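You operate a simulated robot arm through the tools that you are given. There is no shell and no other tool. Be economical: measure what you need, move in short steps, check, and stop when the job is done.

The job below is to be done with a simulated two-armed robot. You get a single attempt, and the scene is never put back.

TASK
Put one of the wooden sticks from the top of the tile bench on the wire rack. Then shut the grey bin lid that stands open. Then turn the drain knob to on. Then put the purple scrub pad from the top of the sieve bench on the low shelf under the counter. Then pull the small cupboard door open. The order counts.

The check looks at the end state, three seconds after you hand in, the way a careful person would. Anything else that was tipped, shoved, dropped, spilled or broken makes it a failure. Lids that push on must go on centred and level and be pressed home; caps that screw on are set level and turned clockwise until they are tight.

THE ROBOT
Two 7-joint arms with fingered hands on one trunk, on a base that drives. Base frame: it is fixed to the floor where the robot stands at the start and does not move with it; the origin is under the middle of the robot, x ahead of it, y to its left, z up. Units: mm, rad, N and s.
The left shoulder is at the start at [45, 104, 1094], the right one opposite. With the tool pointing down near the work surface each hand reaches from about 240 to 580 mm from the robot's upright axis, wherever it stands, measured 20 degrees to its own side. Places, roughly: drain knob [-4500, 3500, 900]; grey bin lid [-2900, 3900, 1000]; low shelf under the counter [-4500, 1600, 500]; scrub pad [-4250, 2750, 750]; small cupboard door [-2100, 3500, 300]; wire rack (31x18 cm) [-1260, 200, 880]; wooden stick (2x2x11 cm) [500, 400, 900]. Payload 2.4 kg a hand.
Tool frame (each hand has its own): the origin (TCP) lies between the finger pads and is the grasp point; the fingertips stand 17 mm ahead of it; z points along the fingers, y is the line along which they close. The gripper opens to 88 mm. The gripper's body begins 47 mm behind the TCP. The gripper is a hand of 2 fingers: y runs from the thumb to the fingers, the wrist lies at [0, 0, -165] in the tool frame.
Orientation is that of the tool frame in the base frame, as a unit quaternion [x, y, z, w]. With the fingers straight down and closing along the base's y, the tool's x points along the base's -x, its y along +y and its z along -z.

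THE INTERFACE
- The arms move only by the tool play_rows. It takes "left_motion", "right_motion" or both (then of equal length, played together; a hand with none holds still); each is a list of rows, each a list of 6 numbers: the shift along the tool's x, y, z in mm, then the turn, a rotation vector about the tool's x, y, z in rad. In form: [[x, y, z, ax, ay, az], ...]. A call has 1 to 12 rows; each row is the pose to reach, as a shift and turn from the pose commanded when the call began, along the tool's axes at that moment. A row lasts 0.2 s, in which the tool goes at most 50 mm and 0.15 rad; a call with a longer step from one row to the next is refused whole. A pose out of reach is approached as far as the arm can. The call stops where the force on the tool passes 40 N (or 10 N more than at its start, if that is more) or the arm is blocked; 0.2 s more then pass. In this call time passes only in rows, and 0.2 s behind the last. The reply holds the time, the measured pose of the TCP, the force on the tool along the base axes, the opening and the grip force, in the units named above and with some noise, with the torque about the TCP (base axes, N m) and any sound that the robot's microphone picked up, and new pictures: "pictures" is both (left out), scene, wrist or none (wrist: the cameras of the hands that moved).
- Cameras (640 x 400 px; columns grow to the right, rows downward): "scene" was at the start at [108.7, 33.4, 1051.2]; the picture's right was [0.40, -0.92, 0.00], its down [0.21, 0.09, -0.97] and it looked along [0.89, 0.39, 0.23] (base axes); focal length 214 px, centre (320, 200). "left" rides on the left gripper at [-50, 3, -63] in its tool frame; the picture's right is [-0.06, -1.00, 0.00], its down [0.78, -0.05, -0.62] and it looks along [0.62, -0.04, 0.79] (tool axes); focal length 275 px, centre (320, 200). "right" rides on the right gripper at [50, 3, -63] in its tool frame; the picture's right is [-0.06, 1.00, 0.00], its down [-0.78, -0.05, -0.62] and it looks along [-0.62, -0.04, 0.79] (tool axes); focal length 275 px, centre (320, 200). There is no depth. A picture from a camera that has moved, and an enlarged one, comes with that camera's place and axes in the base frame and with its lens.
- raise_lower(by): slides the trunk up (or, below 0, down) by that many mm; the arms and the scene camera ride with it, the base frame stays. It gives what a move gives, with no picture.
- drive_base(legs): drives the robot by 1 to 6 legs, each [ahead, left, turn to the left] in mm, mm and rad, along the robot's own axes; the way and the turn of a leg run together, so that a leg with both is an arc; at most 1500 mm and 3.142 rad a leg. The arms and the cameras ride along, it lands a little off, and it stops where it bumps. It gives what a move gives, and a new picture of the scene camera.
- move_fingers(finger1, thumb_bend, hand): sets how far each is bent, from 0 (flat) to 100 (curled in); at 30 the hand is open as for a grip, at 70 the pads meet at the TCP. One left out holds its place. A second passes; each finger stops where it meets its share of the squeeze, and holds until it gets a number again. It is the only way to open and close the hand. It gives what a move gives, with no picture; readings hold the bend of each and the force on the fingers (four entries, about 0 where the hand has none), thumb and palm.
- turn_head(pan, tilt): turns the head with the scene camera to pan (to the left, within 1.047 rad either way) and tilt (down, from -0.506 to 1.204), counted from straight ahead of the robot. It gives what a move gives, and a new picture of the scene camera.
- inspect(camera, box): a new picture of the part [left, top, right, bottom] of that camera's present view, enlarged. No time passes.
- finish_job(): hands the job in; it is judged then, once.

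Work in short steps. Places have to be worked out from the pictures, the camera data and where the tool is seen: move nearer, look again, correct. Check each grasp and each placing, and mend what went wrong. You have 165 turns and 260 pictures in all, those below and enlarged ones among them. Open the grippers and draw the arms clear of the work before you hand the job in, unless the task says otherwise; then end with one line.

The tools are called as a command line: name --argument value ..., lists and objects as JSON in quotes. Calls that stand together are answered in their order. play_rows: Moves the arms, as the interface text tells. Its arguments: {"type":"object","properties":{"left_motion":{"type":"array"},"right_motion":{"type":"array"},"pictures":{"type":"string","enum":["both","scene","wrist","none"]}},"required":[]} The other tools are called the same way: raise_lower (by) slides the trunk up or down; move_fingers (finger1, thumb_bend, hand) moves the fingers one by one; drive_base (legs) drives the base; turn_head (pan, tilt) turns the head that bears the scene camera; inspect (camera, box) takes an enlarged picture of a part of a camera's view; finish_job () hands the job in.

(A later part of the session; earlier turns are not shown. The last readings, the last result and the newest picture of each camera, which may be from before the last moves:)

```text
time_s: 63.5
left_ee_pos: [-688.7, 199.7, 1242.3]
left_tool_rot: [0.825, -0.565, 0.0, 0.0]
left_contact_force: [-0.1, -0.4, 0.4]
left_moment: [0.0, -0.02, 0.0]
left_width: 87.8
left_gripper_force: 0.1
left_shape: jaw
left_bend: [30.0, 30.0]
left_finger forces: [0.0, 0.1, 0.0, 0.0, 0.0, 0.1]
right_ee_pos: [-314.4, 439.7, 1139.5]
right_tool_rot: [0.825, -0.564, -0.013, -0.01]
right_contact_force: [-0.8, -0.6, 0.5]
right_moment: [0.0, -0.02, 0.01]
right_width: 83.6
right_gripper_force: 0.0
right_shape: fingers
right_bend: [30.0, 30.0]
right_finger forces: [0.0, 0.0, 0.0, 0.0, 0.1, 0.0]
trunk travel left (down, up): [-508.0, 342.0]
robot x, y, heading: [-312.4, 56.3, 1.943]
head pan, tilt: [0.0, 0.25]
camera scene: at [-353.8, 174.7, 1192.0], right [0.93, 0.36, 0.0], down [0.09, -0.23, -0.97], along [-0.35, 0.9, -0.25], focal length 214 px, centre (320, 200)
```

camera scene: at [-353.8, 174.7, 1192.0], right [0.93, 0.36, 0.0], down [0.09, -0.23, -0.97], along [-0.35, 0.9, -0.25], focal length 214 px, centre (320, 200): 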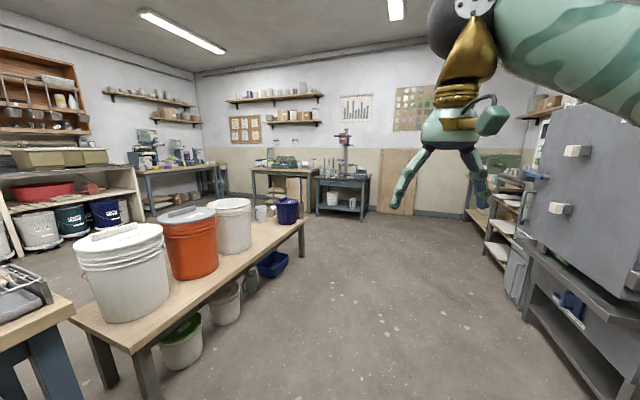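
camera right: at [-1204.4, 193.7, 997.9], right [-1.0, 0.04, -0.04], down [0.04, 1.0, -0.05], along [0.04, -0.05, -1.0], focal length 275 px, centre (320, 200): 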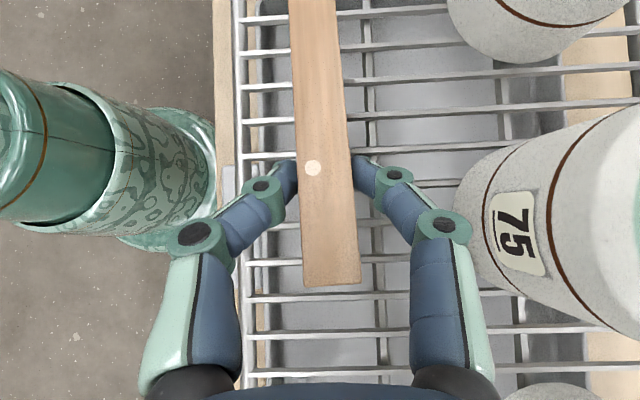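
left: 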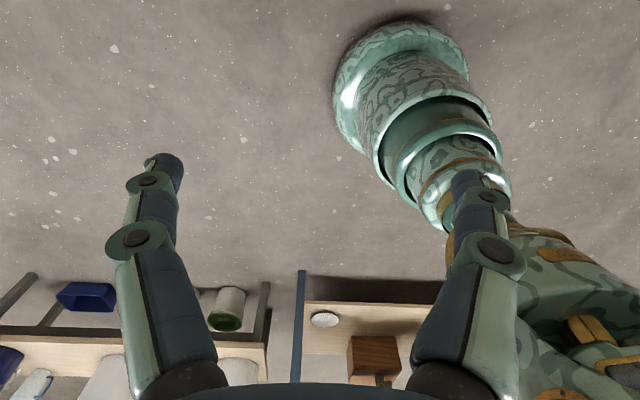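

I zoom on the far bench where the grey bin and the cupboard should be.

inspect --camera "scene" --box '[220, 120, 380, 220]'

inspect --camera "scene" --box '[80, 120, 240, 220]'

```text
4.00 times, centred on (300, 170) of scene
camera zoom: at [-353.8, 174.7, 1192.0], right [0.93, 0.36, 0.0], down [0.09, -0.23, -0.97], along [-0.35, 0.9, -0.25], focal length 858 px, centre (400, 320)
```

zoom: 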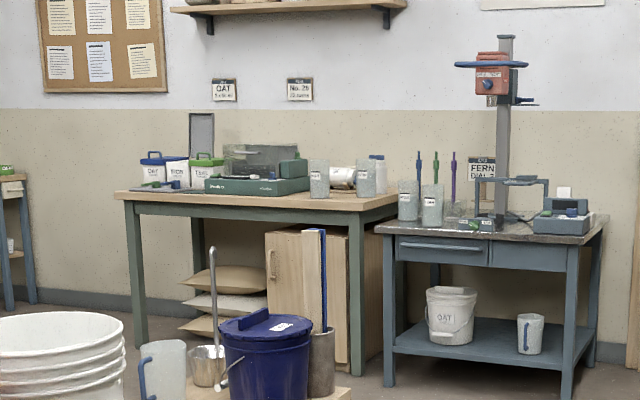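

```text
4.00 times, centred on (160, 170) of scene
camera zoom: at [-353.8, 174.7, 1192.0], right [0.93, 0.36, 0.0], down [0.09, -0.23, -0.97], along [-0.35, 0.9, -0.25], focal length 858 px, centre (960, 320)
```

zoom: 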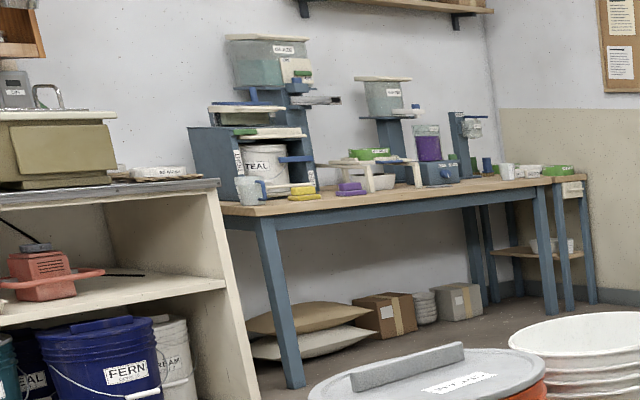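

I see the three bins (open grey lid standing up) on the far bench, and the wooden cupboard door under it. I drive up the aisle to about (−600, 2300).

drive_base --legs '[[0, 0, -0.244], [1130, 0, 0], [1130, 0, 0], [0, 0, 0.5]]'

```text
time_s: 77.0
left_ee_pos: [-1002.5, 2363.4, 1241.4]
left_tool_rot: [0.89, -0.455, 0.0, 0.0]
left_contact_force: [0.1, -0.3, -0.2]
left_moment: [-0.01, 0.03, -0.02]
left_width: 87.8
left_gripper_force: 0.0
left_shape: jaw
left_bend: [30.0, 30.0]
left_finger forces: [0.0, 0.0, 0.0, 0.0, 0.0, 0.0]
right_ee_pos: [-700.1, 2689.5, 1138.4]
right_tool_rot: [0.891, -0.454, -0.014, -0.009]
right_contact_force: [1.1, 0.1, 0.7]
right_moment: [-0.03, 0.02, 0.02]
right_width: 83.4
right_gripper_force: 0.0
right_shape: fingers
right_bend: [30.0, 30.0]
right_finger forces: [0.1, 0.1, 0.1, 0.1, 0.0, 0.0]
trunk travel left (down, up): [-508.0, 342.0]
robot x, y, heading: [-600.0, 2325.7, 2.196]
head pan, tilt: [0.0, 0.25]
camera scene: at [-670.3, 2423.7, 1192.0], right [0.81, 0.59, 0.0], down [0.14, -0.2, -0.97], along [-0.57, 0.79, -0.25], focal length 214 px, centre (320, 200)
```

scene: 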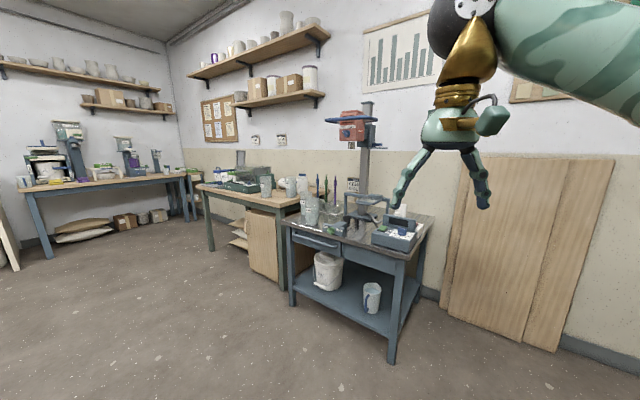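

Floor toward the bins is clear. I drive to roughly (−2850, 2900) and turn to face the bench.

drive_base --legs '[[0, 0, 0.696], [1160, 0, 0], [1160, 0, 0], [0, 0, -1.321]]'

```text
time_s: 93.6
left_ee_pos: [-3152.2, 3150.6, 1243.5]
left_tool_rot: [0.709, -0.706, 0.0, 0.0]
left_contact_force: [-0.6, 0.5, -0.6]
left_moment: [-0.01, 0.0, -0.02]
left_width: 87.6
left_gripper_force: 0.0
left_shape: jaw
left_bend: [30.0, 30.0]
left_finger forces: [0.1, 0.1, 0.1, 0.0, 0.0, 0.1]
right_ee_pos: [-2718.9, 3239.5, 1138.8]
right_tool_rot: [0.709, -0.705, -0.011, -0.012]
right_contact_force: [0.0, -0.5, 0.2]
right_moment: [-0.02, 0.02, -0.02]
right_width: 83.4
right_gripper_force: 0.1
right_shape: fingers
right_bend: [30.0, 30.0]
right_finger forces: [0.0, 0.1, 0.1, 0.0, 0.1, 0.0]
trunk travel left (down, up): [-508.0, 342.0]
robot x, y, heading: [-2851.8, 2883.5, 1.572]
head pan, tilt: [0.0, 0.25]
camera scene: at [-2849.1, 3007.5, 1192.0], right [1.0, 0.0, 0.0], down [0.0, -0.25, -0.97], along [0.0, 0.97, -0.25], focal length 214 px, centre (320, 200)
```

scene: 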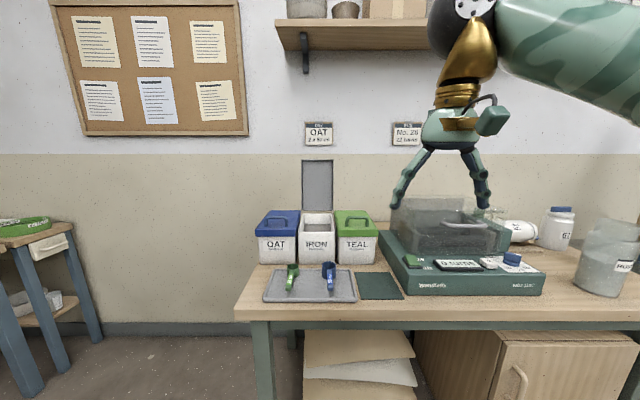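

The middle bin (IRON) has its grey lid standing up, hinged at the back. I move nearer, lining the right shoulder up with it, to measure it from a second spot.

drive_base --legs '[[200, 100, 0]]'

inspect --camera "scene" --box '[280, 120, 472, 240]'

```text
time_s: 95.3
left_ee_pos: [-3255.2, 3353.0, 1241.5]
left_tool_rot: [-0.707, 0.707, -0.002, 0.0]
left_contact_force: [-0.1, 0.9, 0.1]
left_moment: [0.01, 0.01, 0.02]
left_width: 87.9
left_gripper_force: 0.1
left_shape: jaw
left_bend: [30.0, 30.0]
left_finger forces: [0.1, 0.1, 0.1, 0.0, 0.1, 0.0]
right_ee_pos: [-2819.6, 3440.0, 1139.4]
right_tool_rot: [0.709, -0.705, -0.011, -0.012]
right_contact_force: [-0.3, 0.0, -0.6]
right_moment: [0.03, 0.02, -0.01]
right_width: 83.6
right_gripper_force: 0.0
right_shape: fingers
right_bend: [30.0, 30.0]
right_finger forces: [0.1, 0.0, 0.0, 0.1, 0.1, 0.1]
trunk travel left (down, up): [-508.0, 342.0]
robot x, y, heading: [-2954.0, 3084.1, 1.571]
head pan, tilt: [0.0, 0.25]
camera scene: at [-2951.3, 3208.8, 1191.9], right [1.0, 0.0, 0.0], down [0.0, -0.25, -0.97], along [0.0, 0.97, -0.25], focal length 214 px, centre (320, 200)
```

scene: 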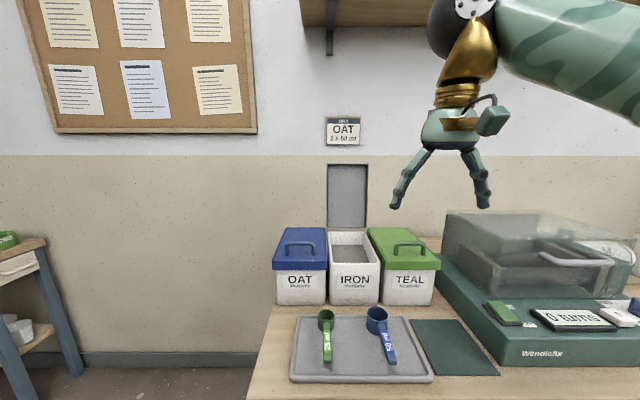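

```text
3.33 times, centred on (376, 180) of scene
camera zoom: at [-2951.3, 3208.8, 1191.9], right [1.0, 0.0, 0.0], down [0.0, -0.25, -0.97], along [0.0, 0.97, -0.25], focal length 715 px, centre (133, 267)
```

zoom: 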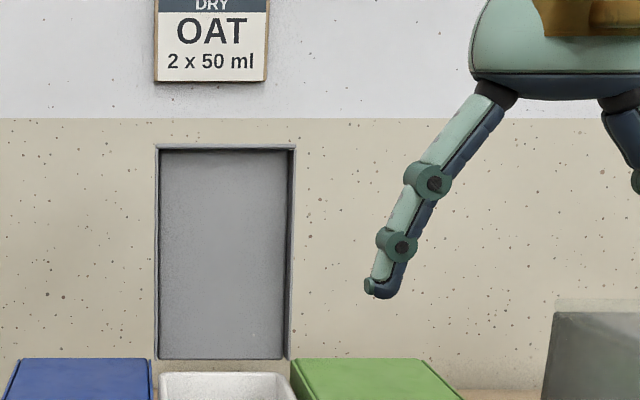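

Triangulation: bench top z≈797, its front edge y≈3465, bins' front y≈3672, open lid standing at y≈3825 from z≈940 to ≈1140, centre x≈−2875. I pitch the right hand forward-down, ready to hook over the lid's top from behind.

play_rows --right_motion '[[-10, 10, -10, 0, -0.14, 0], [-20, 20, -20, 0, -0.28, 0], [-30, 30, -30, 0, -0.42, 0], [-40, 40, -40, 0, -0.56, 0], [-50, 50, -45, 0, -0.7, 0], [-60, 55, -45, 0, -0.84, 0], [-70, 55, -45, 0, -0.95, 0], [-80, 55, -45, 0, -1.05, 0]]' --pictures "none"

move_fingers --hand "right" --finger1 45 --thumb_bend 45

drive_base --legs '[[110, 0, 0]]'

```text
time_s: 97.1
left_ee_pos: [-3254.7, 3351.5, 1242.5]
left_tool_rot: [0.708, -0.707, 0.0, 0.0]
left_contact_force: [0.0, -0.2, -0.9]
left_moment: [0.03, 0.0, 0.0]
left_width: 88.0
left_gripper_force: 0.1
left_shape: jaw
left_bend: [30.0, 30.0]
left_finger forces: [0.0, 0.0, 0.1, 0.0, 0.0, 0.0]
right_ee_pos: [-2874.6, 3518.3, 1186.1]
right_tool_rot: [0.607, -0.604, -0.365, -0.366]
right_contact_force: [-0.8, 0.0, 0.3]
right_moment: [-0.03, 0.03, 0.02]
right_width: 83.5
right_gripper_force: 0.0
right_shape: fingers
right_bend: [30.0, 30.0]
right_finger forces: [0.0, 0.1, 0.0, 0.0, 0.0, 0.0]
trunk travel left (down, up): [-508.0, 342.0]
robot x, y, heading: [-2947.8, 3085.4, 1.571]
head pan, tilt: [0.0, 0.25]
```

```text
time_s: 98.1
left_ee_pos: [-3254.8, 3351.3, 1242.6]
left_tool_rot: [0.708, -0.706, 0.001, 0.0]
left_contact_force: [0.2, 0.3, 0.2]
left_moment: [0.0, 0.02, -0.03]
left_width: 88.0
left_gripper_force: 0.0
left_shape: jaw
left_bend: [30.0, 30.0]
left_finger forces: [0.1, 0.0, 0.0, 0.1, 0.0, 0.1]
right_ee_pos: [-2873.8, 3518.0, 1186.3]
right_tool_rot: [0.607, -0.604, -0.365, -0.364]
right_contact_force: [0.3, -0.6, -1.0]
right_moment: [0.01, 0.0, -0.03]
right_width: 50.9
right_gripper_force: 0.0
right_shape: fingers
right_bend: [45.0, 45.0]
right_finger forces: [0.0, 0.1, 0.1, 0.1, 0.1, 0.0]
trunk travel left (down, up): [-508.0, 342.0]
robot x, y, heading: [-2950.7, 3084.4, 1.573]
head pan, tilt: [0.0, 0.25]
```

```text
time_s: 99.3
left_ee_pos: [-3255.1, 3462.6, 1240.5]
left_tool_rot: [0.708, -0.706, -0.001, 0.001]
left_contact_force: [0.1, 0.0, 0.4]
left_moment: [0.01, 0.01, 0.0]
left_width: 87.7
left_gripper_force: 0.1
left_shape: jaw
left_bend: [30.0, 30.0]
left_finger forces: [0.1, 0.0, 0.0, 0.0, 0.0, 0.0]
right_ee_pos: [-2875.4, 3630.6, 1185.8]
right_tool_rot: [0.607, -0.605, -0.364, -0.364]
right_contact_force: [-0.4, 0.0, -0.7]
right_moment: [-0.01, -0.01, 0.0]
right_width: 51.1
right_gripper_force: 0.1
right_shape: fingers
right_bend: [45.0, 45.0]
right_finger forces: [0.1, 0.1, 0.0, 0.0, 0.1, 0.0]
trunk travel left (down, up): [-508.0, 342.0]
robot x, y, heading: [-2952.1, 3198.8, 1.57]
head pan, tilt: [0.0, 0.25]
camera scene: at [-2951.2, 3320.1, 1191.9], right [1.0, 0.0, 0.0], down [0.0, -0.25, -0.97], along [0.0, 0.97, -0.25], focal length 214 px, centre (320, 200)
```

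scene: 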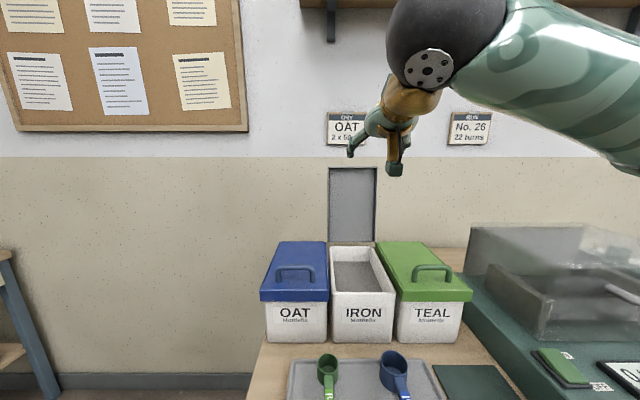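

Refined: lid at y≈3850–3870, top z≈1138, x≈−2868. I extend the hand forward over the lid at z≈1186.

play_rows --right_motion '[[-20, 0, 34.7, 0, 0, 0], [-40, 0, 69.4, 0, 0, 0], [-60, 0, 104, 0, 0, 0], [-80, 0, 138.8, 0, 0, 0], [-100, 0, 173.5, 0, 0, 0], [-120, 0, 208, 0, 0, 0], [-137, 0, 238, 0, 0, 0]]' --pictures "both"

```text
time_s: 100.9
left_ee_pos: [-3254.2, 3461.8, 1241.4]
left_tool_rot: [0.708, -0.706, 0.0, -0.001]
left_contact_force: [0.2, 0.2, -0.2]
left_moment: [0.02, 0.02, 0.0]
left_width: 88.1
left_gripper_force: 0.1
left_shape: jaw
left_bend: [30.0, 30.0]
left_finger forces: [0.1, 0.0, 0.0, 0.1, 0.0, 0.0]
right_ee_pos: [-2877.0, 3878.9, 1196.0]
right_tool_rot: [0.608, -0.604, -0.366, -0.364]
right_contact_force: [-0.7, -0.5, -0.4]
right_moment: [-0.01, 0.01, -0.02]
right_width: 50.8
right_gripper_force: 0.0
right_shape: fingers
right_bend: [45.0, 45.0]
right_finger forces: [0.1, 0.0, 0.0, 0.0, 0.0, 0.1]
right hand out of reach, approached as far as the arm can: row 7
trunk travel left (down, up): [-508.0, 342.0]
robot x, y, heading: [-2951.1, 3200.2, 1.579]
head pan, tilt: [0.0, 0.25]
camera scene: at [-2950.5, 3319.0, 1192.0], right [1.0, 0.0, 0.0], down [0.0, -0.25, -0.97], along [0.0, 0.97, -0.25], focal length 214 px, centre (320, 200)
camera right: at [-2879.4, 3798.9, 1182.8], right [-1.0, 0.02, 0.05], down [0.05, -0.18, 0.98], along [0.03, 0.98, 0.18], focal length 275 px, centre (320, 200)
```

scene: 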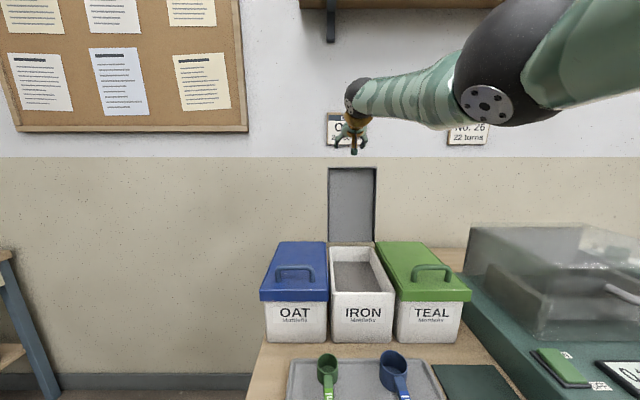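
right: 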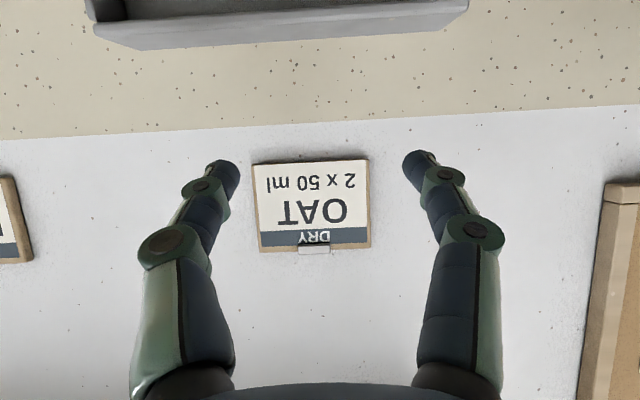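

The lid top turns out to lean back to y≈3895–3915, just beyond reach straight ahead. I'll retract, turn the base left 0.6 rad so the right shoulder comes forward, and reach again.

play_rows --right_motion '[[17, 0, -30, 0, 0, 0], [35, 0, -60, 0, 0, 0], [52, 0, -90, 0, 0, 0], [70, 0, -120, 0, 0, 0]]' --pictures "none"

drive_base --legs '[[0, 0, 0.6]]'

play_rows --right_motion '[[7.5, -29, -13, 0.052, 0, 0.03], [15, -58, -26, 0.104, 0, 0.06], [22, -87, -39, 0.156, 0, 0.09], [30, -116, -52, 0.208, 0, 0.12], [37, -145, -65, 0.26, 0, 0.15], [45, -174, -78, 0.312, 0, 0.18], [52, -203, -91, 0.364, 0, 0.21], [60, -232, -104, 0.416, 0, 0.24], [67, -261, -117, 0.468, 0, 0.27], [75, -290, -130, 0.52, 0, 0.3]]'

```text
time_s: 101.9
left_ee_pos: [-3255.6, 3462.0, 1242.2]
left_tool_rot: [0.708, -0.707, -0.001, 0.0]
left_contact_force: [0.3, -0.8, 0.1]
left_moment: [0.0, 0.01, -0.01]
left_width: 88.2
left_gripper_force: 0.1
left_shape: jaw
left_bend: [30.0, 30.0]
left_finger forces: [0.0, 0.1, 0.0, 0.0, 0.0, 0.0]
right_ee_pos: [-2875.4, 3739.7, 1190.3]
right_tool_rot: [0.606, -0.605, -0.364, -0.366]
right_contact_force: [-0.2, 0.2, 1.0]
right_moment: [-0.02, 0.01, 0.01]
right_width: 51.0
right_gripper_force: 0.1
right_shape: fingers
right_bend: [45.0, 45.0]
right_finger forces: [0.0, 0.0, 0.0, 0.0, 0.1, 0.0]
trunk travel left (down, up): [-508.0, 342.0]
robot x, y, heading: [-2955.0, 3194.7, 1.573]
head pan, tilt: [0.0, 0.25]
```

```text
time_s: 103.9
left_ee_pos: [-3352.6, 3242.9, 1242.5]
left_tool_rot: [0.886, -0.463, 0.0, 0.0]
left_contact_force: [0.3, -0.1, 0.1]
left_moment: [-0.01, 0.0, 0.03]
left_width: 88.0
left_gripper_force: 0.1
left_shape: jaw
left_bend: [30.0, 30.0]
left_finger forces: [0.1, 0.1, 0.0, 0.0, 0.0, 0.0]
right_ee_pos: [-3199.1, 3687.8, 1189.8]
right_tool_rot: [0.759, -0.396, -0.457, -0.24]
right_contact_force: [0.0, -0.3, -0.4]
right_moment: [0.0, -0.02, -0.03]
right_width: 50.7
right_gripper_force: 0.0
right_shape: fingers
right_bend: [45.0, 45.0]
right_finger forces: [0.0, 0.0, 0.0, 0.0, 0.1, 0.0]
trunk travel left (down, up): [-508.0, 342.0]
robot x, y, heading: [-2954.5, 3197.6, 2.178]
head pan, tilt: [0.0, 0.25]
camera scene: at [-3020.3, 3297.2, 1192.0], right [0.82, 0.57, 0.0], down [0.14, -0.2, -0.97], along [-0.55, 0.8, -0.25], focal length 214 px, centre (320, 200)
```

scene: 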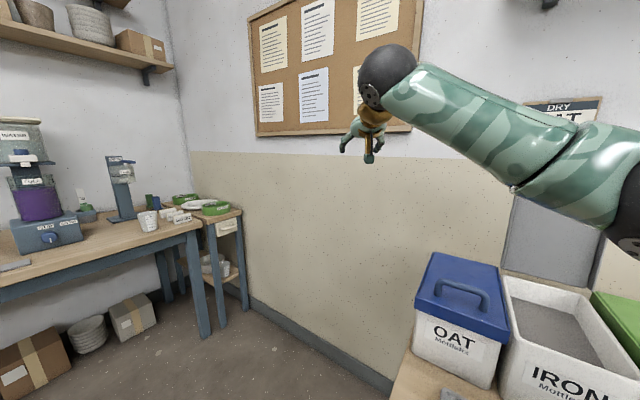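

```text
time_s: 106.1
left_ee_pos: [-3352.8, 3242.3, 1240.9]
left_tool_rot: [0.886, -0.464, 0.0, 0.001]
left_contact_force: [0.2, -0.7, 0.1]
left_moment: [0.01, 0.0, -0.02]
left_width: 88.1
left_gripper_force: 0.1
left_shape: jaw
left_bend: [30.0, 30.0]
left_finger forces: [0.1, 0.0, 0.0, 0.0, 0.0, 0.1]
right_ee_pos: [-2875.4, 3731.1, 1185.8]
right_tool_rot: [-0.605, 0.608, 0.371, 0.356]
right_contact_force: [-0.3, 0.6, 0.0]
right_moment: [0.0, 0.01, -0.04]
right_width: 50.7
right_gripper_force: 0.0
right_shape: fingers
right_bend: [45.0, 45.0]
right_finger forces: [0.1, 0.1, 0.0, 0.1, 0.0, 0.0]
trunk travel left (down, up): [-508.0, 342.0]
robot x, y, heading: [-2952.3, 3197.9, 2.175]
head pan, tilt: [0.0, 0.25]
camera scene: at [-3019.9, 3297.1, 1192.1], right [0.82, 0.57, 0.0], down [0.14, -0.2, -0.97], along [-0.55, 0.8, -0.25], focal length 214 px, centre (320, 200)
camera right: at [-2878.2, 3649.9, 1172.9], right [-1.0, 0.02, 0.07], down [0.07, -0.17, 0.98], along [0.03, 0.98, 0.17], focal length 275 px, centre (320, 200)
```

scene: 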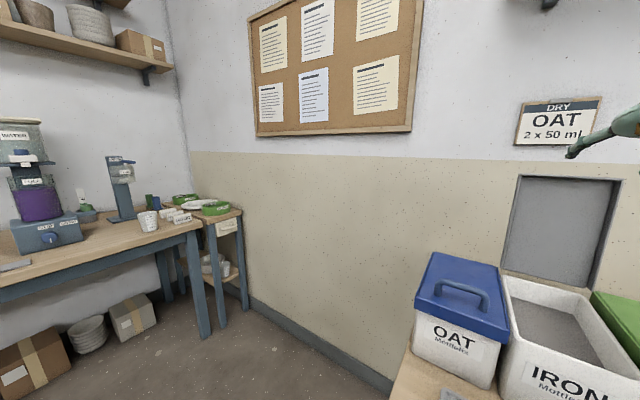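
right: 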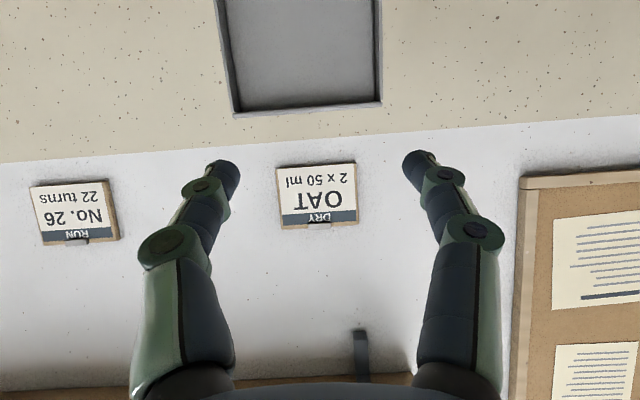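

The lid's front rim is at y≈3898, z≈1139, x≈−2860. I extend forward past it.

play_rows --right_motion '[[-20, -4, 34.7, 0, 0, 0], [-40, -8, 69.4, 0, 0, 0], [-60, -12, 104, 0, 0, 0], [-80, -13, 138.8, 0, 0, 0], [-100, -13, 173.5, 0, 0, 0], [-112, -13, 194, 0, 0, 0]]' --pictures "both"

```text
time_s: 107.5
left_ee_pos: [-3352.4, 3242.9, 1242.4]
left_tool_rot: [0.886, -0.463, 0.001, 0.0]
left_contact_force: [0.1, 0.2, -0.1]
left_moment: [-0.01, 0.0, -0.02]
left_width: 88.0
left_gripper_force: 0.1
left_shape: jaw
left_bend: [30.0, 30.0]
left_finger forces: [0.0, 0.0, 0.0, 0.0, 0.1, 0.0]
right_ee_pos: [-2865.3, 3954.9, 1191.0]
right_tool_rot: [-0.607, 0.607, 0.371, 0.356]
right_contact_force: [0.8, 0.5, -1.1]
right_moment: [0.0, 0.03, 0.02]
right_width: 50.8
right_gripper_force: 0.0
right_shape: fingers
right_bend: [45.0, 45.0]
right_finger forces: [0.0, 0.0, 0.0, 0.1, 0.0, 0.1]
trunk travel left (down, up): [-508.0, 342.0]
robot x, y, heading: [-2956.7, 3197.5, 2.176]
head pan, tilt: [0.0, 0.25]
camera scene: at [-3020.4, 3297.4, 1192.0], right [0.82, 0.57, 0.0], down [0.14, -0.2, -0.97], along [-0.55, 0.8, -0.25], focal length 214 px, centre (320, 200)
camera right: at [-2868.0, 3874.7, 1178.4], right [-1.0, 0.02, 0.07], down [0.07, -0.18, 0.98], along [0.03, 0.98, 0.17], focal length 275 px, centre (320, 200)
```

scene: 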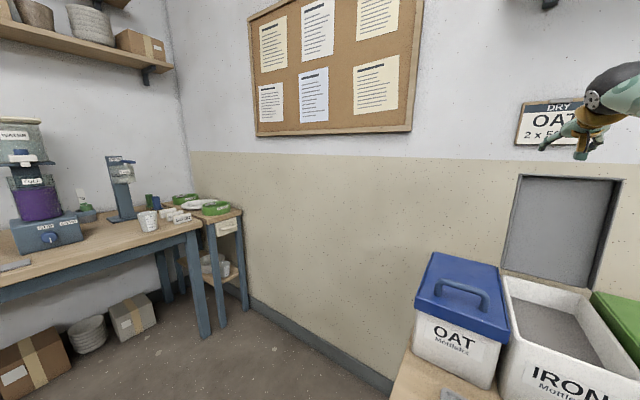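
right: 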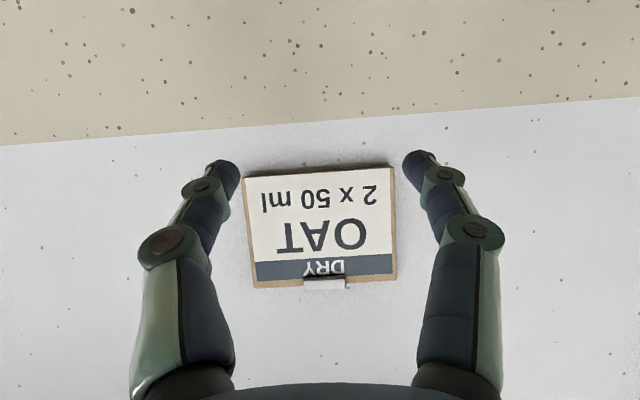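

I'm past the lid's top. I lower the trunk so the fingers hang behind the top rim.

raise_lower --by -30

raise_lower --by -12

inspect --camera "scene" --box '[448, 60, 640, 180]'

inspect --camera "right" --box '[0, 0, 640, 400]'

```text
time_s: 108.3
left_ee_pos: [-3352.4, 3243.1, 1211.3]
left_tool_rot: [0.886, -0.463, -0.001, 0.0]
left_contact_force: [-0.5, 0.0, -1.1]
left_moment: [0.01, -0.02, 0.02]
left_width: 87.8
left_gripper_force: 0.0
left_shape: jaw
left_bend: [30.0, 30.0]
left_finger forces: [0.1, 0.1, 0.0, 0.0, 0.0, 0.1]
right_ee_pos: [-2864.7, 3954.6, 1161.4]
right_tool_rot: [-0.606, 0.608, 0.37, 0.356]
right_contact_force: [-0.3, 0.2, 0.3]
right_moment: [-0.03, 0.01, 0.01]
right_width: 50.9
right_gripper_force: 0.1
right_shape: fingers
right_bend: [45.0, 45.0]
right_finger forces: [0.0, 0.0, 0.0, 0.0, 0.0, 0.1]
trunk travel left (down, up): [-478.0, 372.0]
robot x, y, heading: [-2953.9, 3194.7, 2.172]
head pan, tilt: [0.0, 0.25]
```

```text
time_s: 108.9
left_ee_pos: [-3353.1, 3242.6, 1200.2]
left_tool_rot: [0.886, -0.463, 0.001, 0.0]
left_contact_force: [-0.3, 1.1, 0.1]
left_moment: [0.02, -0.01, 0.0]
left_width: 87.9
left_gripper_force: 0.1
left_shape: jaw
left_bend: [30.0, 30.0]
left_finger forces: [0.0, 0.1, 0.1, 0.0, 0.0, 0.1]
right_ee_pos: [-2864.5, 3955.0, 1149.5]
right_tool_rot: [-0.606, 0.607, 0.37, 0.356]
right_contact_force: [-0.4, -0.3, -0.6]
right_moment: [0.03, 0.0, -0.01]
right_width: 51.0
right_gripper_force: 0.1
right_shape: fingers
right_bend: [45.0, 45.0]
right_finger forces: [0.0, 0.0, 0.0, 0.0, 0.1, 0.1]
trunk travel left (down, up): [-466.0, 384.0]
robot x, y, heading: [-2956.0, 3196.4, 2.18]
head pan, tilt: [0.0, 0.25]
```

```text
3.33 times, centred on (544, 120) of scene
camera zoom: at [-3020.5, 3297.8, 1149.8], right [0.82, 0.57, 0.0], down [0.14, -0.2, -0.97], along [-0.55, 0.8, -0.25], focal length 715 px, centre (-427, 467)
```

zoom: 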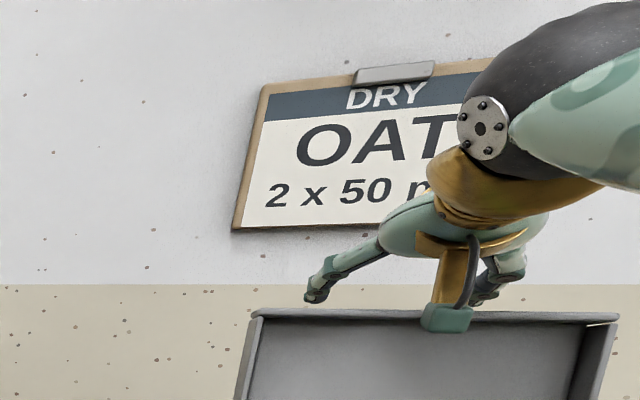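

```text
1.00 times, centred on (320, 200) of right (not enlarged: the box is as wide or as high as the picture)
camera zoom: at [-2866.9, 3874.0, 1137.1], right [-1.0, 0.02, 0.07], down [0.07, -0.17, 0.98], along [0.03, 0.98, 0.17], focal length 275 px, centre (320, 200)
```

zoom: 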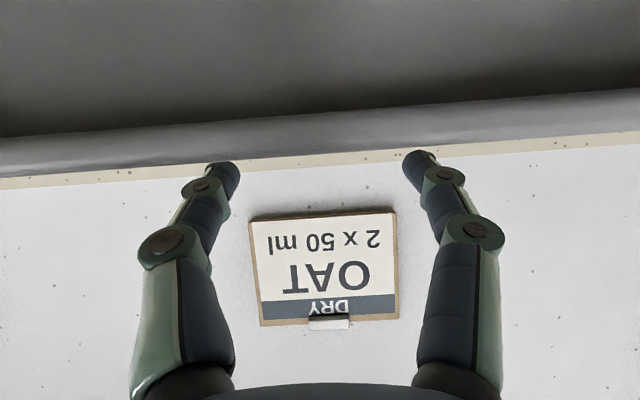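

The lid's rim now lies between the wrist camera and the fingers, no contact yet. I lower further in small steps.

raise_lower --by -12

raise_lower --by -8

inspect --camera "scene" --box '[448, 60, 640, 180]'

```text
time_s: 109.5
left_ee_pos: [-3352.9, 3243.2, 1188.1]
left_tool_rot: [0.886, -0.464, 0.0, 0.0]
left_contact_force: [0.1, 0.0, -0.3]
left_moment: [-0.02, 0.0, -0.01]
left_width: 87.9
left_gripper_force: 0.0
left_shape: jaw
left_bend: [30.0, 30.0]
left_finger forces: [0.0, 0.1, 0.1, 0.0, 0.0, 0.0]
right_ee_pos: [-2864.1, 3955.1, 1137.8]
right_tool_rot: [-0.606, 0.607, 0.371, 0.356]
right_contact_force: [0.7, 0.3, 0.0]
right_moment: [0.01, -0.02, 0.0]
right_width: 51.0
right_gripper_force: 0.1
right_shape: fingers
right_bend: [45.0, 45.0]
right_finger forces: [0.0, 0.1, 0.0, 0.0, 0.0, 0.0]
trunk travel left (down, up): [-454.0, 396.0]
robot x, y, heading: [-2953.0, 3196.7, 2.179]
head pan, tilt: [0.0, 0.25]
```

```text
time_s: 110.0
left_ee_pos: [-3352.1, 3243.8, 1180.1]
left_tool_rot: [0.886, -0.463, 0.0, -0.001]
left_contact_force: [0.4, 0.6, -0.7]
left_moment: [0.01, 0.0, -0.01]
left_width: 87.8
left_gripper_force: 0.1
left_shape: jaw
left_bend: [30.0, 30.0]
left_finger forces: [0.0, 0.0, 0.0, 0.0, 0.1, 0.0]
right_ee_pos: [-2863.7, 3954.2, 1129.0]
right_tool_rot: [-0.606, 0.607, 0.371, 0.356]
right_contact_force: [-0.3, 0.2, 0.1]
right_moment: [0.01, -0.01, 0.01]
right_width: 51.0
right_gripper_force: 0.2
right_shape: fingers
right_bend: [45.0, 45.0]
right_finger forces: [0.1, 0.0, 0.0, 0.0, 0.5, 0.0]
trunk travel left (down, up): [-446.0, 404.0]
robot x, y, heading: [-2955.4, 3194.3, 2.177]
head pan, tilt: [0.0, 0.25]
```

```text
3.33 times, centred on (544, 120) of scene
camera zoom: at [-3020.8, 3298.2, 1129.6], right [0.82, 0.57, 0.0], down [0.14, -0.2, -0.97], along [-0.55, 0.8, -0.25], focal length 715 px, centre (-427, 467)
```

zoom: 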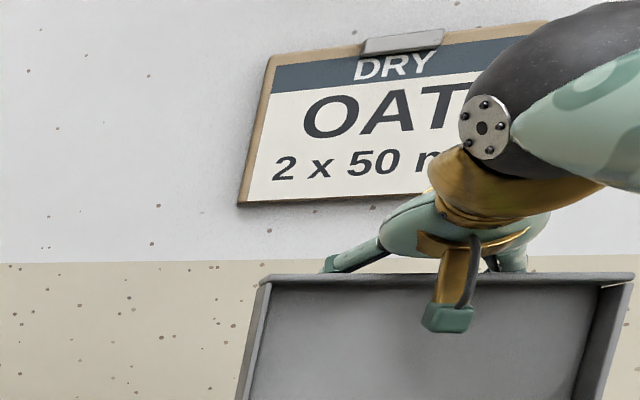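

Fingers are now behind the lid's top. I pull slowly back toward the robot.

play_rows --right_motion '[[6, 0, -10.4, 0, 0, 0], [12, 0, -20.8, 0, 0, 0], [18, 0, -31, 0, 0, 0], [24, 0, -41.6, 0, 0, 0], [30, 0, -52, 0, 0, 0], [36, 0, -62.4, 0, 0, 0], [42, 0, -73, 0, 0, 0], [48, 0, -83, 0, 0, 0]]' --pictures "both"

```text
time_s: 111.8
left_ee_pos: [-3352.2, 3242.7, 1180.9]
left_tool_rot: [0.886, -0.463, 0.0, 0.0]
left_contact_force: [-0.4, -0.3, 0.7]
left_moment: [-0.04, 0.0, 0.03]
left_width: 87.9
left_gripper_force: 0.1
left_shape: jaw
left_bend: [30.0, 30.0]
left_finger forces: [0.0, 0.0, 0.0, 0.0, 0.0, 0.0]
right_ee_pos: [-2863.5, 3857.3, 1125.9]
right_tool_rot: [-0.606, 0.608, 0.37, 0.355]
right_contact_force: [1.0, -0.3, 3.5]
right_moment: [-0.01, -0.07, -0.02]
right_width: 53.8
right_gripper_force: 2.5
right_shape: fingers
right_bend: [44.0, 44.0]
right_finger forces: [0.6, 0.0, 0.1, 0.0, 3.6, 0.0]
trunk travel left (down, up): [-446.0, 404.0]
robot x, y, heading: [-2957.7, 3196.8, 2.179]
head pan, tilt: [0.0, 0.25]
camera scene: at [-3020.7, 3297.9, 1129.6], right [0.82, 0.57, 0.0], down [0.14, -0.2, -0.97], along [-0.55, 0.8, -0.25], focal length 214 px, centre (320, 200)
camera right: at [-2866.1, 3777.4, 1113.8], right [-1.0, 0.02, 0.07], down [0.07, -0.17, 0.98], along [0.03, 0.98, 0.17], focal length 275 px, centre (320, 200)
```

scene: 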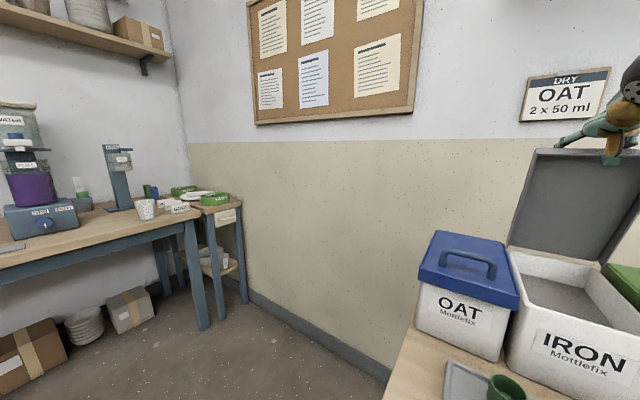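
right: 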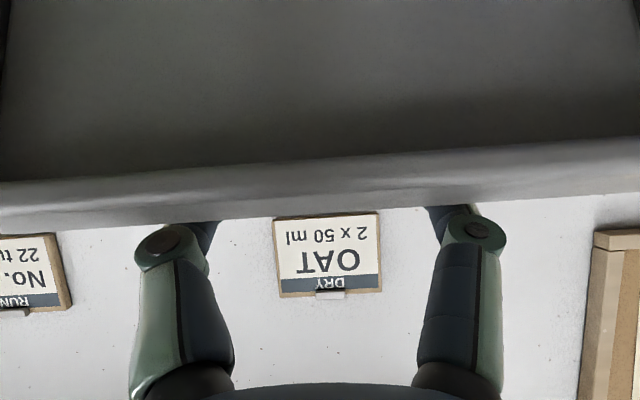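

The lid is following and is now just past vertical. I keep pulling back.

play_rows --right_motion '[[10, 0, -17.3, 0, 0, 0], [20, 0, -34.6, 0, 0, 0], [30, 0, -52, 0, 0, 0], [40, 0, -69, 0, 0, 0]]' --pictures "both"

```text
time_s: 112.8
left_ee_pos: [-3352.6, 3243.3, 1180.0]
left_tool_rot: [0.887, -0.463, 0.0, 0.0]
left_contact_force: [-1.3, 0.5, -0.1]
left_moment: [-0.01, 0.04, 0.0]
left_width: 88.1
left_gripper_force: 0.1
left_shape: jaw
left_bend: [30.0, 30.0]
left_finger forces: [0.1, 0.2, 0.1, 0.0, 0.0, 0.1]
right_ee_pos: [-2862.8, 3777.9, 1124.0]
right_tool_rot: [-0.606, 0.608, 0.371, 0.356]
right_contact_force: [0.3, 0.1, 0.3]
right_moment: [0.04, -0.02, -0.02]
right_width: 50.8
right_gripper_force: 0.0
right_shape: fingers
right_bend: [45.0, 45.0]
right_finger forces: [0.0, 0.1, 0.0, 0.0, 0.0, 0.1]
trunk travel left (down, up): [-446.0, 404.0]
robot x, y, heading: [-2956.3, 3195.7, 2.177]
head pan, tilt: [0.0, 0.25]
camera scene: at [-3020.8, 3298.1, 1129.7], right [0.82, 0.57, 0.0], down [0.14, -0.2, -0.97], along [-0.55, 0.8, -0.25], focal length 214 px, centre (320, 200)
camera right: at [-2864.9, 3697.7, 1111.4], right [-1.0, 0.02, 0.07], down [0.07, -0.17, 0.98], along [0.03, 0.98, 0.17], focal length 275 px, centre (320, 200)
```

scene: 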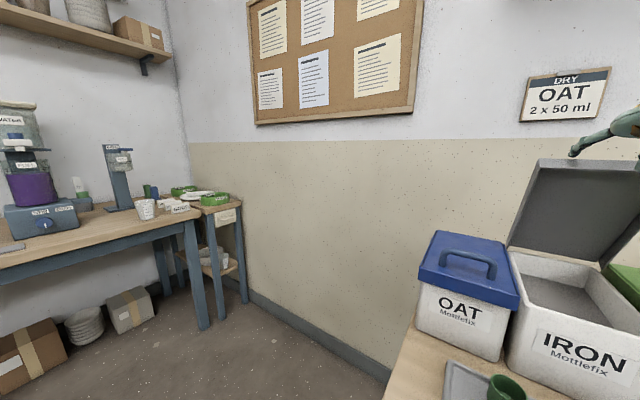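
right: 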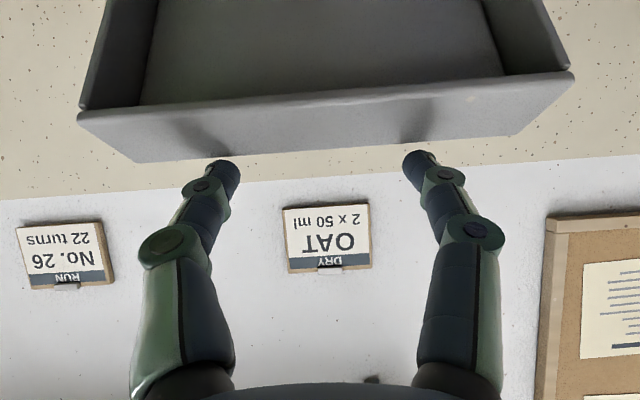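

The hinge has friction: the lid stays ~19° forward and the fingers slipped over. I raise and pitch the hand to ~60° down to push it from behind again.

play_rows --right_motion '[[-20, 0, -12, 0, 0.13, 0], [-40, 0, -23, 0, 0.26, 0], [-61, 0, -35, 0, 0.39, 0], [-61, 0, -35, 0, 0.52, 0]]' --pictures "wrist"

```text
time_s: 113.8
left_ee_pos: [-3353.2, 3242.8, 1179.9]
left_tool_rot: [0.887, -0.462, 0.0, 0.001]
left_contact_force: [0.3, -0.9, -0.1]
left_moment: [0.0, 0.01, 0.0]
left_width: 88.1
left_gripper_force: 0.0
left_shape: jaw
left_bend: [30.0, 30.0]
left_finger forces: [0.0, 0.1, 0.1, 0.1, 0.1, 0.1]
right_ee_pos: [-2860.9, 3776.9, 1195.2]
right_tool_rot: [0.682, -0.678, -0.201, -0.186]
right_contact_force: [-0.8, 0.6, -0.4]
right_moment: [0.02, 0.0, 0.0]
right_width: 51.0
right_gripper_force: 0.0
right_shape: fingers
right_bend: [45.0, 45.0]
right_finger forces: [0.1, 0.0, 0.1, 0.0, 0.1, 0.0]
trunk travel left (down, up): [-446.0, 404.0]
robot x, y, heading: [-2950.8, 3199.6, 2.173]
head pan, tilt: [0.0, 0.25]
camera right: at [-2863.4, 3699.9, 1223.5], right [-1.0, 0.04, 0.05], down [0.06, 0.34, 0.94], along [0.02, 0.94, -0.34], focal length 275 px, centre (320, 200)
```

right: 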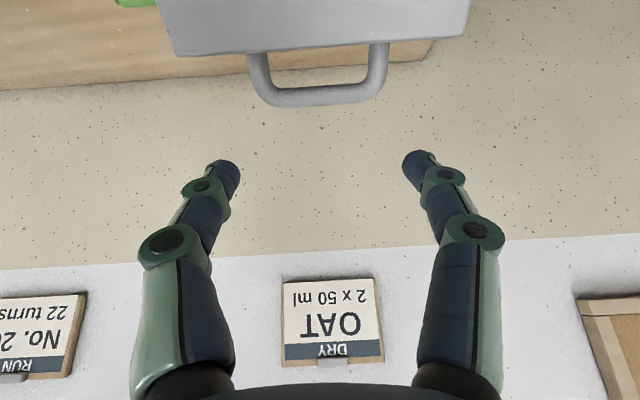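

The lid has a handle on its outer side. I go 95 mm forward then descend behind the lid.

play_rows --right_motion '[[-40, 0, 23, 0, 0, 0], [-82, 0, 48, 0, 0, 0], [-62, 0, 82, 0, 0, 0], [-42, 0, 117, 0, 0, 0], [-22, 0, 150, 0, 0, 0]]' --pictures "both"

```text
time_s: 115.0
left_ee_pos: [-3352.9, 3239.0, 1179.9]
left_tool_rot: [0.886, -0.463, 0.0, -0.002]
left_contact_force: [0.3, -0.2, 0.2]
left_moment: [0.02, 0.03, 0.01]
left_width: 87.9
left_gripper_force: 0.1
left_shape: jaw
left_bend: [30.0, 30.0]
left_finger forces: [0.0, 0.0, 0.1, 0.0, 0.1, 0.0]
right_ee_pos: [-2865.1, 3872.0, 1083.4]
right_tool_rot: [0.68, -0.678, -0.205, -0.189]
right_contact_force: [1.8, -14.0, 20.8]
right_moment: [-1.37, 0.09, 0.18]
right_width: 50.8
right_gripper_force: 0.0
right_shape: fingers
right_bend: [45.0, 45.0]
right_finger forces: [0.1, 0.1, 0.1, 0.0, 0.0, 0.1]
trunk travel left (down, up): [-446.0, 404.0]
robot x, y, heading: [-2952.9, 3192.8, 2.178]
head pan, tilt: [0.0, 0.25]
camera scene: at [-3020.9, 3294.1, 1130.4], right [0.82, 0.57, 0.0], down [0.14, -0.2, -0.97], along [-0.55, 0.8, -0.24], focal length 214 px, centre (320, 200)
camera right: at [-2866.0, 3794.8, 1111.7], right [-1.0, 0.04, 0.05], down [0.06, 0.33, 0.94], along [0.02, 0.94, -0.33], focal length 275 px, centre (320, 200)
```

scene: 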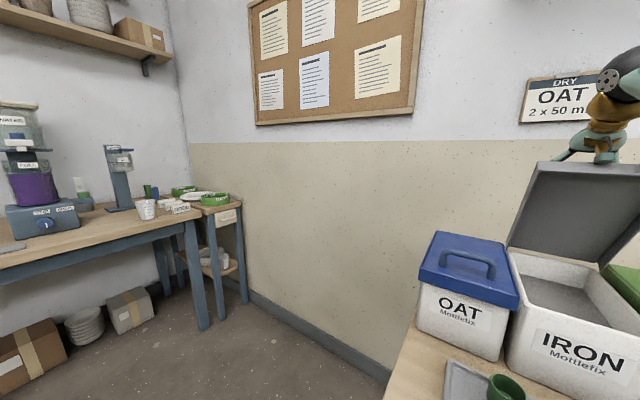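
right: 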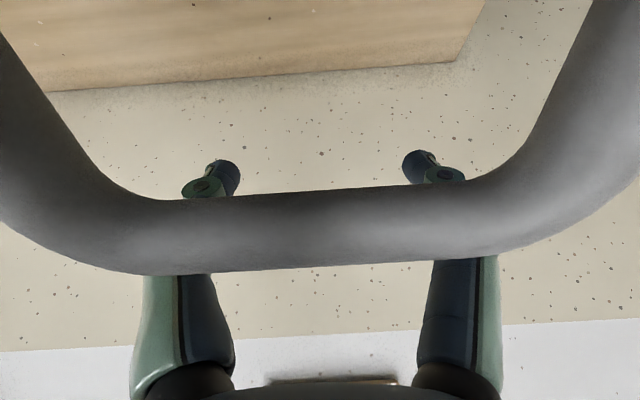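

The fingers are behind the handle; the camera mount rests on the lid's edge. I ease up slightly and pull back and gradually down along the lid's arc.

play_rows --right_motion '[[-3, 0, -5, 0, 0, 0], [14, 0, -15, 0, 0, 0], [33, 0, -22, 0, 0, 0], [53, 0, -28, 0, 0, 0], [74, 0, -31, 0, 0, 0], [97, 0, -31, 0, 0, 0], [123, 0, -28, 0, 0, 0]]' --pictures "both"

```text
time_s: 116.7
left_ee_pos: [-3352.8, 3242.9, 1179.9]
left_tool_rot: [0.886, -0.463, 0.0, 0.0]
left_contact_force: [0.4, -0.7, -0.3]
left_moment: [-0.01, -0.04, -0.01]
left_width: 87.9
left_gripper_force: 0.0
left_shape: jaw
left_bend: [30.0, 30.0]
left_finger forces: [0.1, 0.0, 0.1, 0.0, 0.0, 0.0]
right_ee_pos: [-2864.5, 3754.1, 1037.6]
right_tool_rot: [0.681, -0.679, -0.202, -0.188]
right_contact_force: [-0.8, 0.5, 0.1]
right_moment: [-0.03, -0.01, 0.01]
right_width: 50.8
right_gripper_force: 0.1
right_shape: fingers
right_bend: [45.0, 45.0]
right_finger forces: [0.0, 0.1, 0.0, 0.0, 0.0, 0.0]
trunk travel left (down, up): [-446.0, 404.0]
robot x, y, heading: [-2951.5, 3196.6, 2.177]
head pan, tilt: [0.0, 0.25]
camera scene: at [-3020.8, 3298.1, 1129.7], right [0.82, 0.57, 0.0], down [0.14, -0.2, -0.97], along [-0.55, 0.8, -0.25], focal length 214 px, centre (320, 200)
camera right: at [-2865.8, 3678.2, 1066.3], right [-1.0, 0.04, 0.05], down [0.06, 0.34, 0.94], along [0.02, 0.94, -0.34], focal length 275 px, centre (320, 200)
```

scene: 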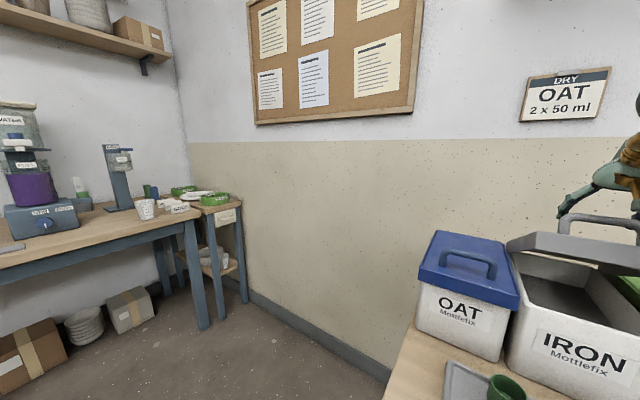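
right: 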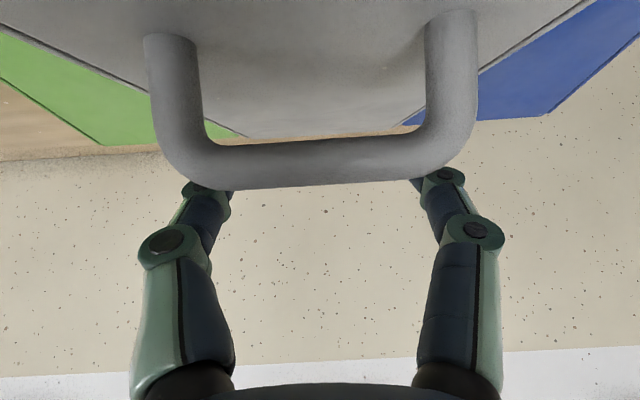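

The lid is almost down. I press down with the fingertips just behind the handle.

play_rows --right_motion '[[10, 0, 17, 0, 0, 0], [20, 0, 34.5, 0, 0, 0], [30, 0, 52, 0, 0, 0], [37, 0, 64, 0, 0, 0], [43, 0, 73, 0, 0, 0]]' --pictures "both"

```text
time_s: 117.8
left_ee_pos: [-3352.5, 3243.5, 1180.0]
left_tool_rot: [0.887, -0.463, 0.001, 0.0]
left_contact_force: [-0.2, 0.2, -0.8]
left_moment: [-0.01, 0.02, 0.0]
left_width: 87.7
left_gripper_force: 0.0
left_shape: jaw
left_bend: [30.0, 30.0]
left_finger forces: [0.0, 0.1, 0.0, 0.1, 0.0, 0.0]
right_ee_pos: [-2865.5, 3758.0, 952.0]
right_tool_rot: [0.681, -0.679, -0.202, -0.187]
right_contact_force: [-0.4, -1.0, 0.7]
right_moment: [0.02, -0.01, 0.01]
right_width: 51.1
right_gripper_force: 0.1
right_shape: fingers
right_bend: [45.0, 45.0]
right_finger forces: [0.1, 0.0, 0.1, 0.1, 0.0, 0.0]
trunk travel left (down, up): [-446.0, 404.0]
robot x, y, heading: [-2950.9, 3196.3, 2.176]
head pan, tilt: [0.0, 0.25]
camera scene: at [-3020.8, 3298.2, 1129.7], right [0.82, 0.57, 0.0], down [0.14, -0.2, -0.97], along [-0.55, 0.8, -0.25], focal length 214 px, centre (320, 200)
camera right: at [-2868.0, 3681.2, 981.0], right [-1.0, 0.04, 0.05], down [0.06, 0.34, 0.94], along [0.02, 0.94, -0.34], focal length 275 px, centre (320, 200)
```

scene: 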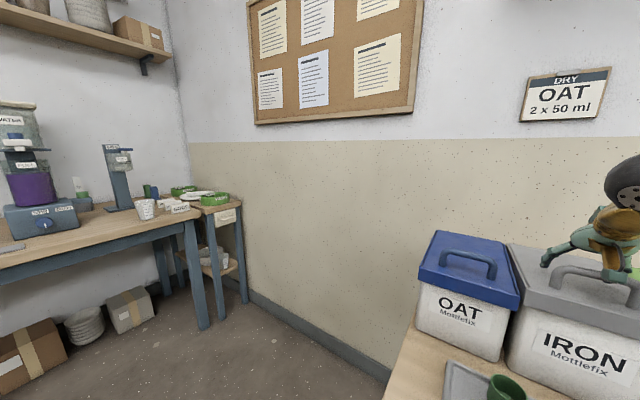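
right: 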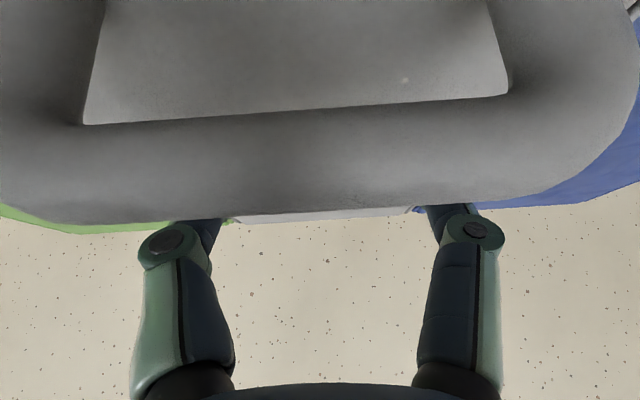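

The lid appears shut. I press a little further to seat it.

play_rows --right_motion '[[4, 0, 7, 0, 0, 0], [8, 0, 14, 0, 0, 0], [11, 0, 19, 0, 0, 0]]' --pictures "none"

inspect --camera "scene" --box '[400, 200, 640, 350]'

```text
time_s: 118.8
left_ee_pos: [-3353.4, 3241.3, 1180.3]
left_tool_rot: [0.886, -0.464, 0.001, -0.001]
left_contact_force: [0.1, 0.1, -1.0]
left_moment: [0.02, 0.03, 0.0]
left_width: 87.8
left_gripper_force: 0.1
left_shape: jaw
left_bend: [30.0, 30.0]
left_finger forces: [0.1, 0.0, 0.0, 0.0, 0.0, 0.0]
right_ee_pos: [-2869.2, 3762.7, 938.5]
right_tool_rot: [0.68, -0.676, -0.21, -0.193]
right_contact_force: [-1.8, 1.5, 16.7]
right_moment: [0.18, -0.6, 0.07]
right_width: 53.6
right_gripper_force: 8.1
right_shape: fingers
right_bend: [45.0, 45.0]
right_finger forces: [0.0, 0.1, 0.0, 0.0, 16.3, 0.0]
trunk travel left (down, up): [-446.0, 404.0]
robot x, y, heading: [-2953.7, 3199.8, 2.175]
head pan, tilt: [0.0, 0.25]
stopped in row 3 (right hand): the force on the tool passed its limit at 42 N (the readings are from after the stop); the commanded pose is now the measured one
```

```text
2.67 times, centred on (520, 275) of scene
camera zoom: at [-3021.1, 3296.7, 1129.7], right [0.82, 0.57, 0.0], down [0.14, -0.2, -0.97], along [-0.55, 0.8, -0.25], focal length 572 px, centre (-213, 0)
```

zoom: 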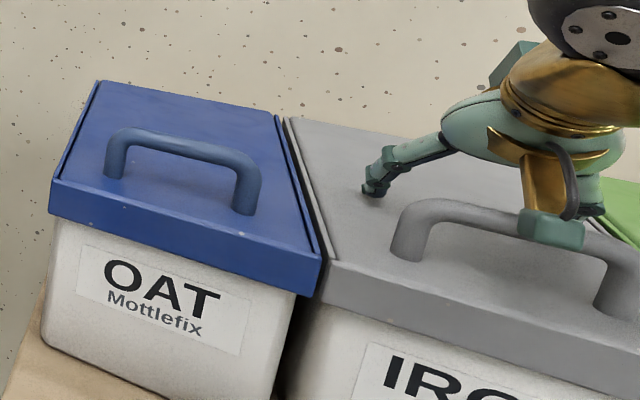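

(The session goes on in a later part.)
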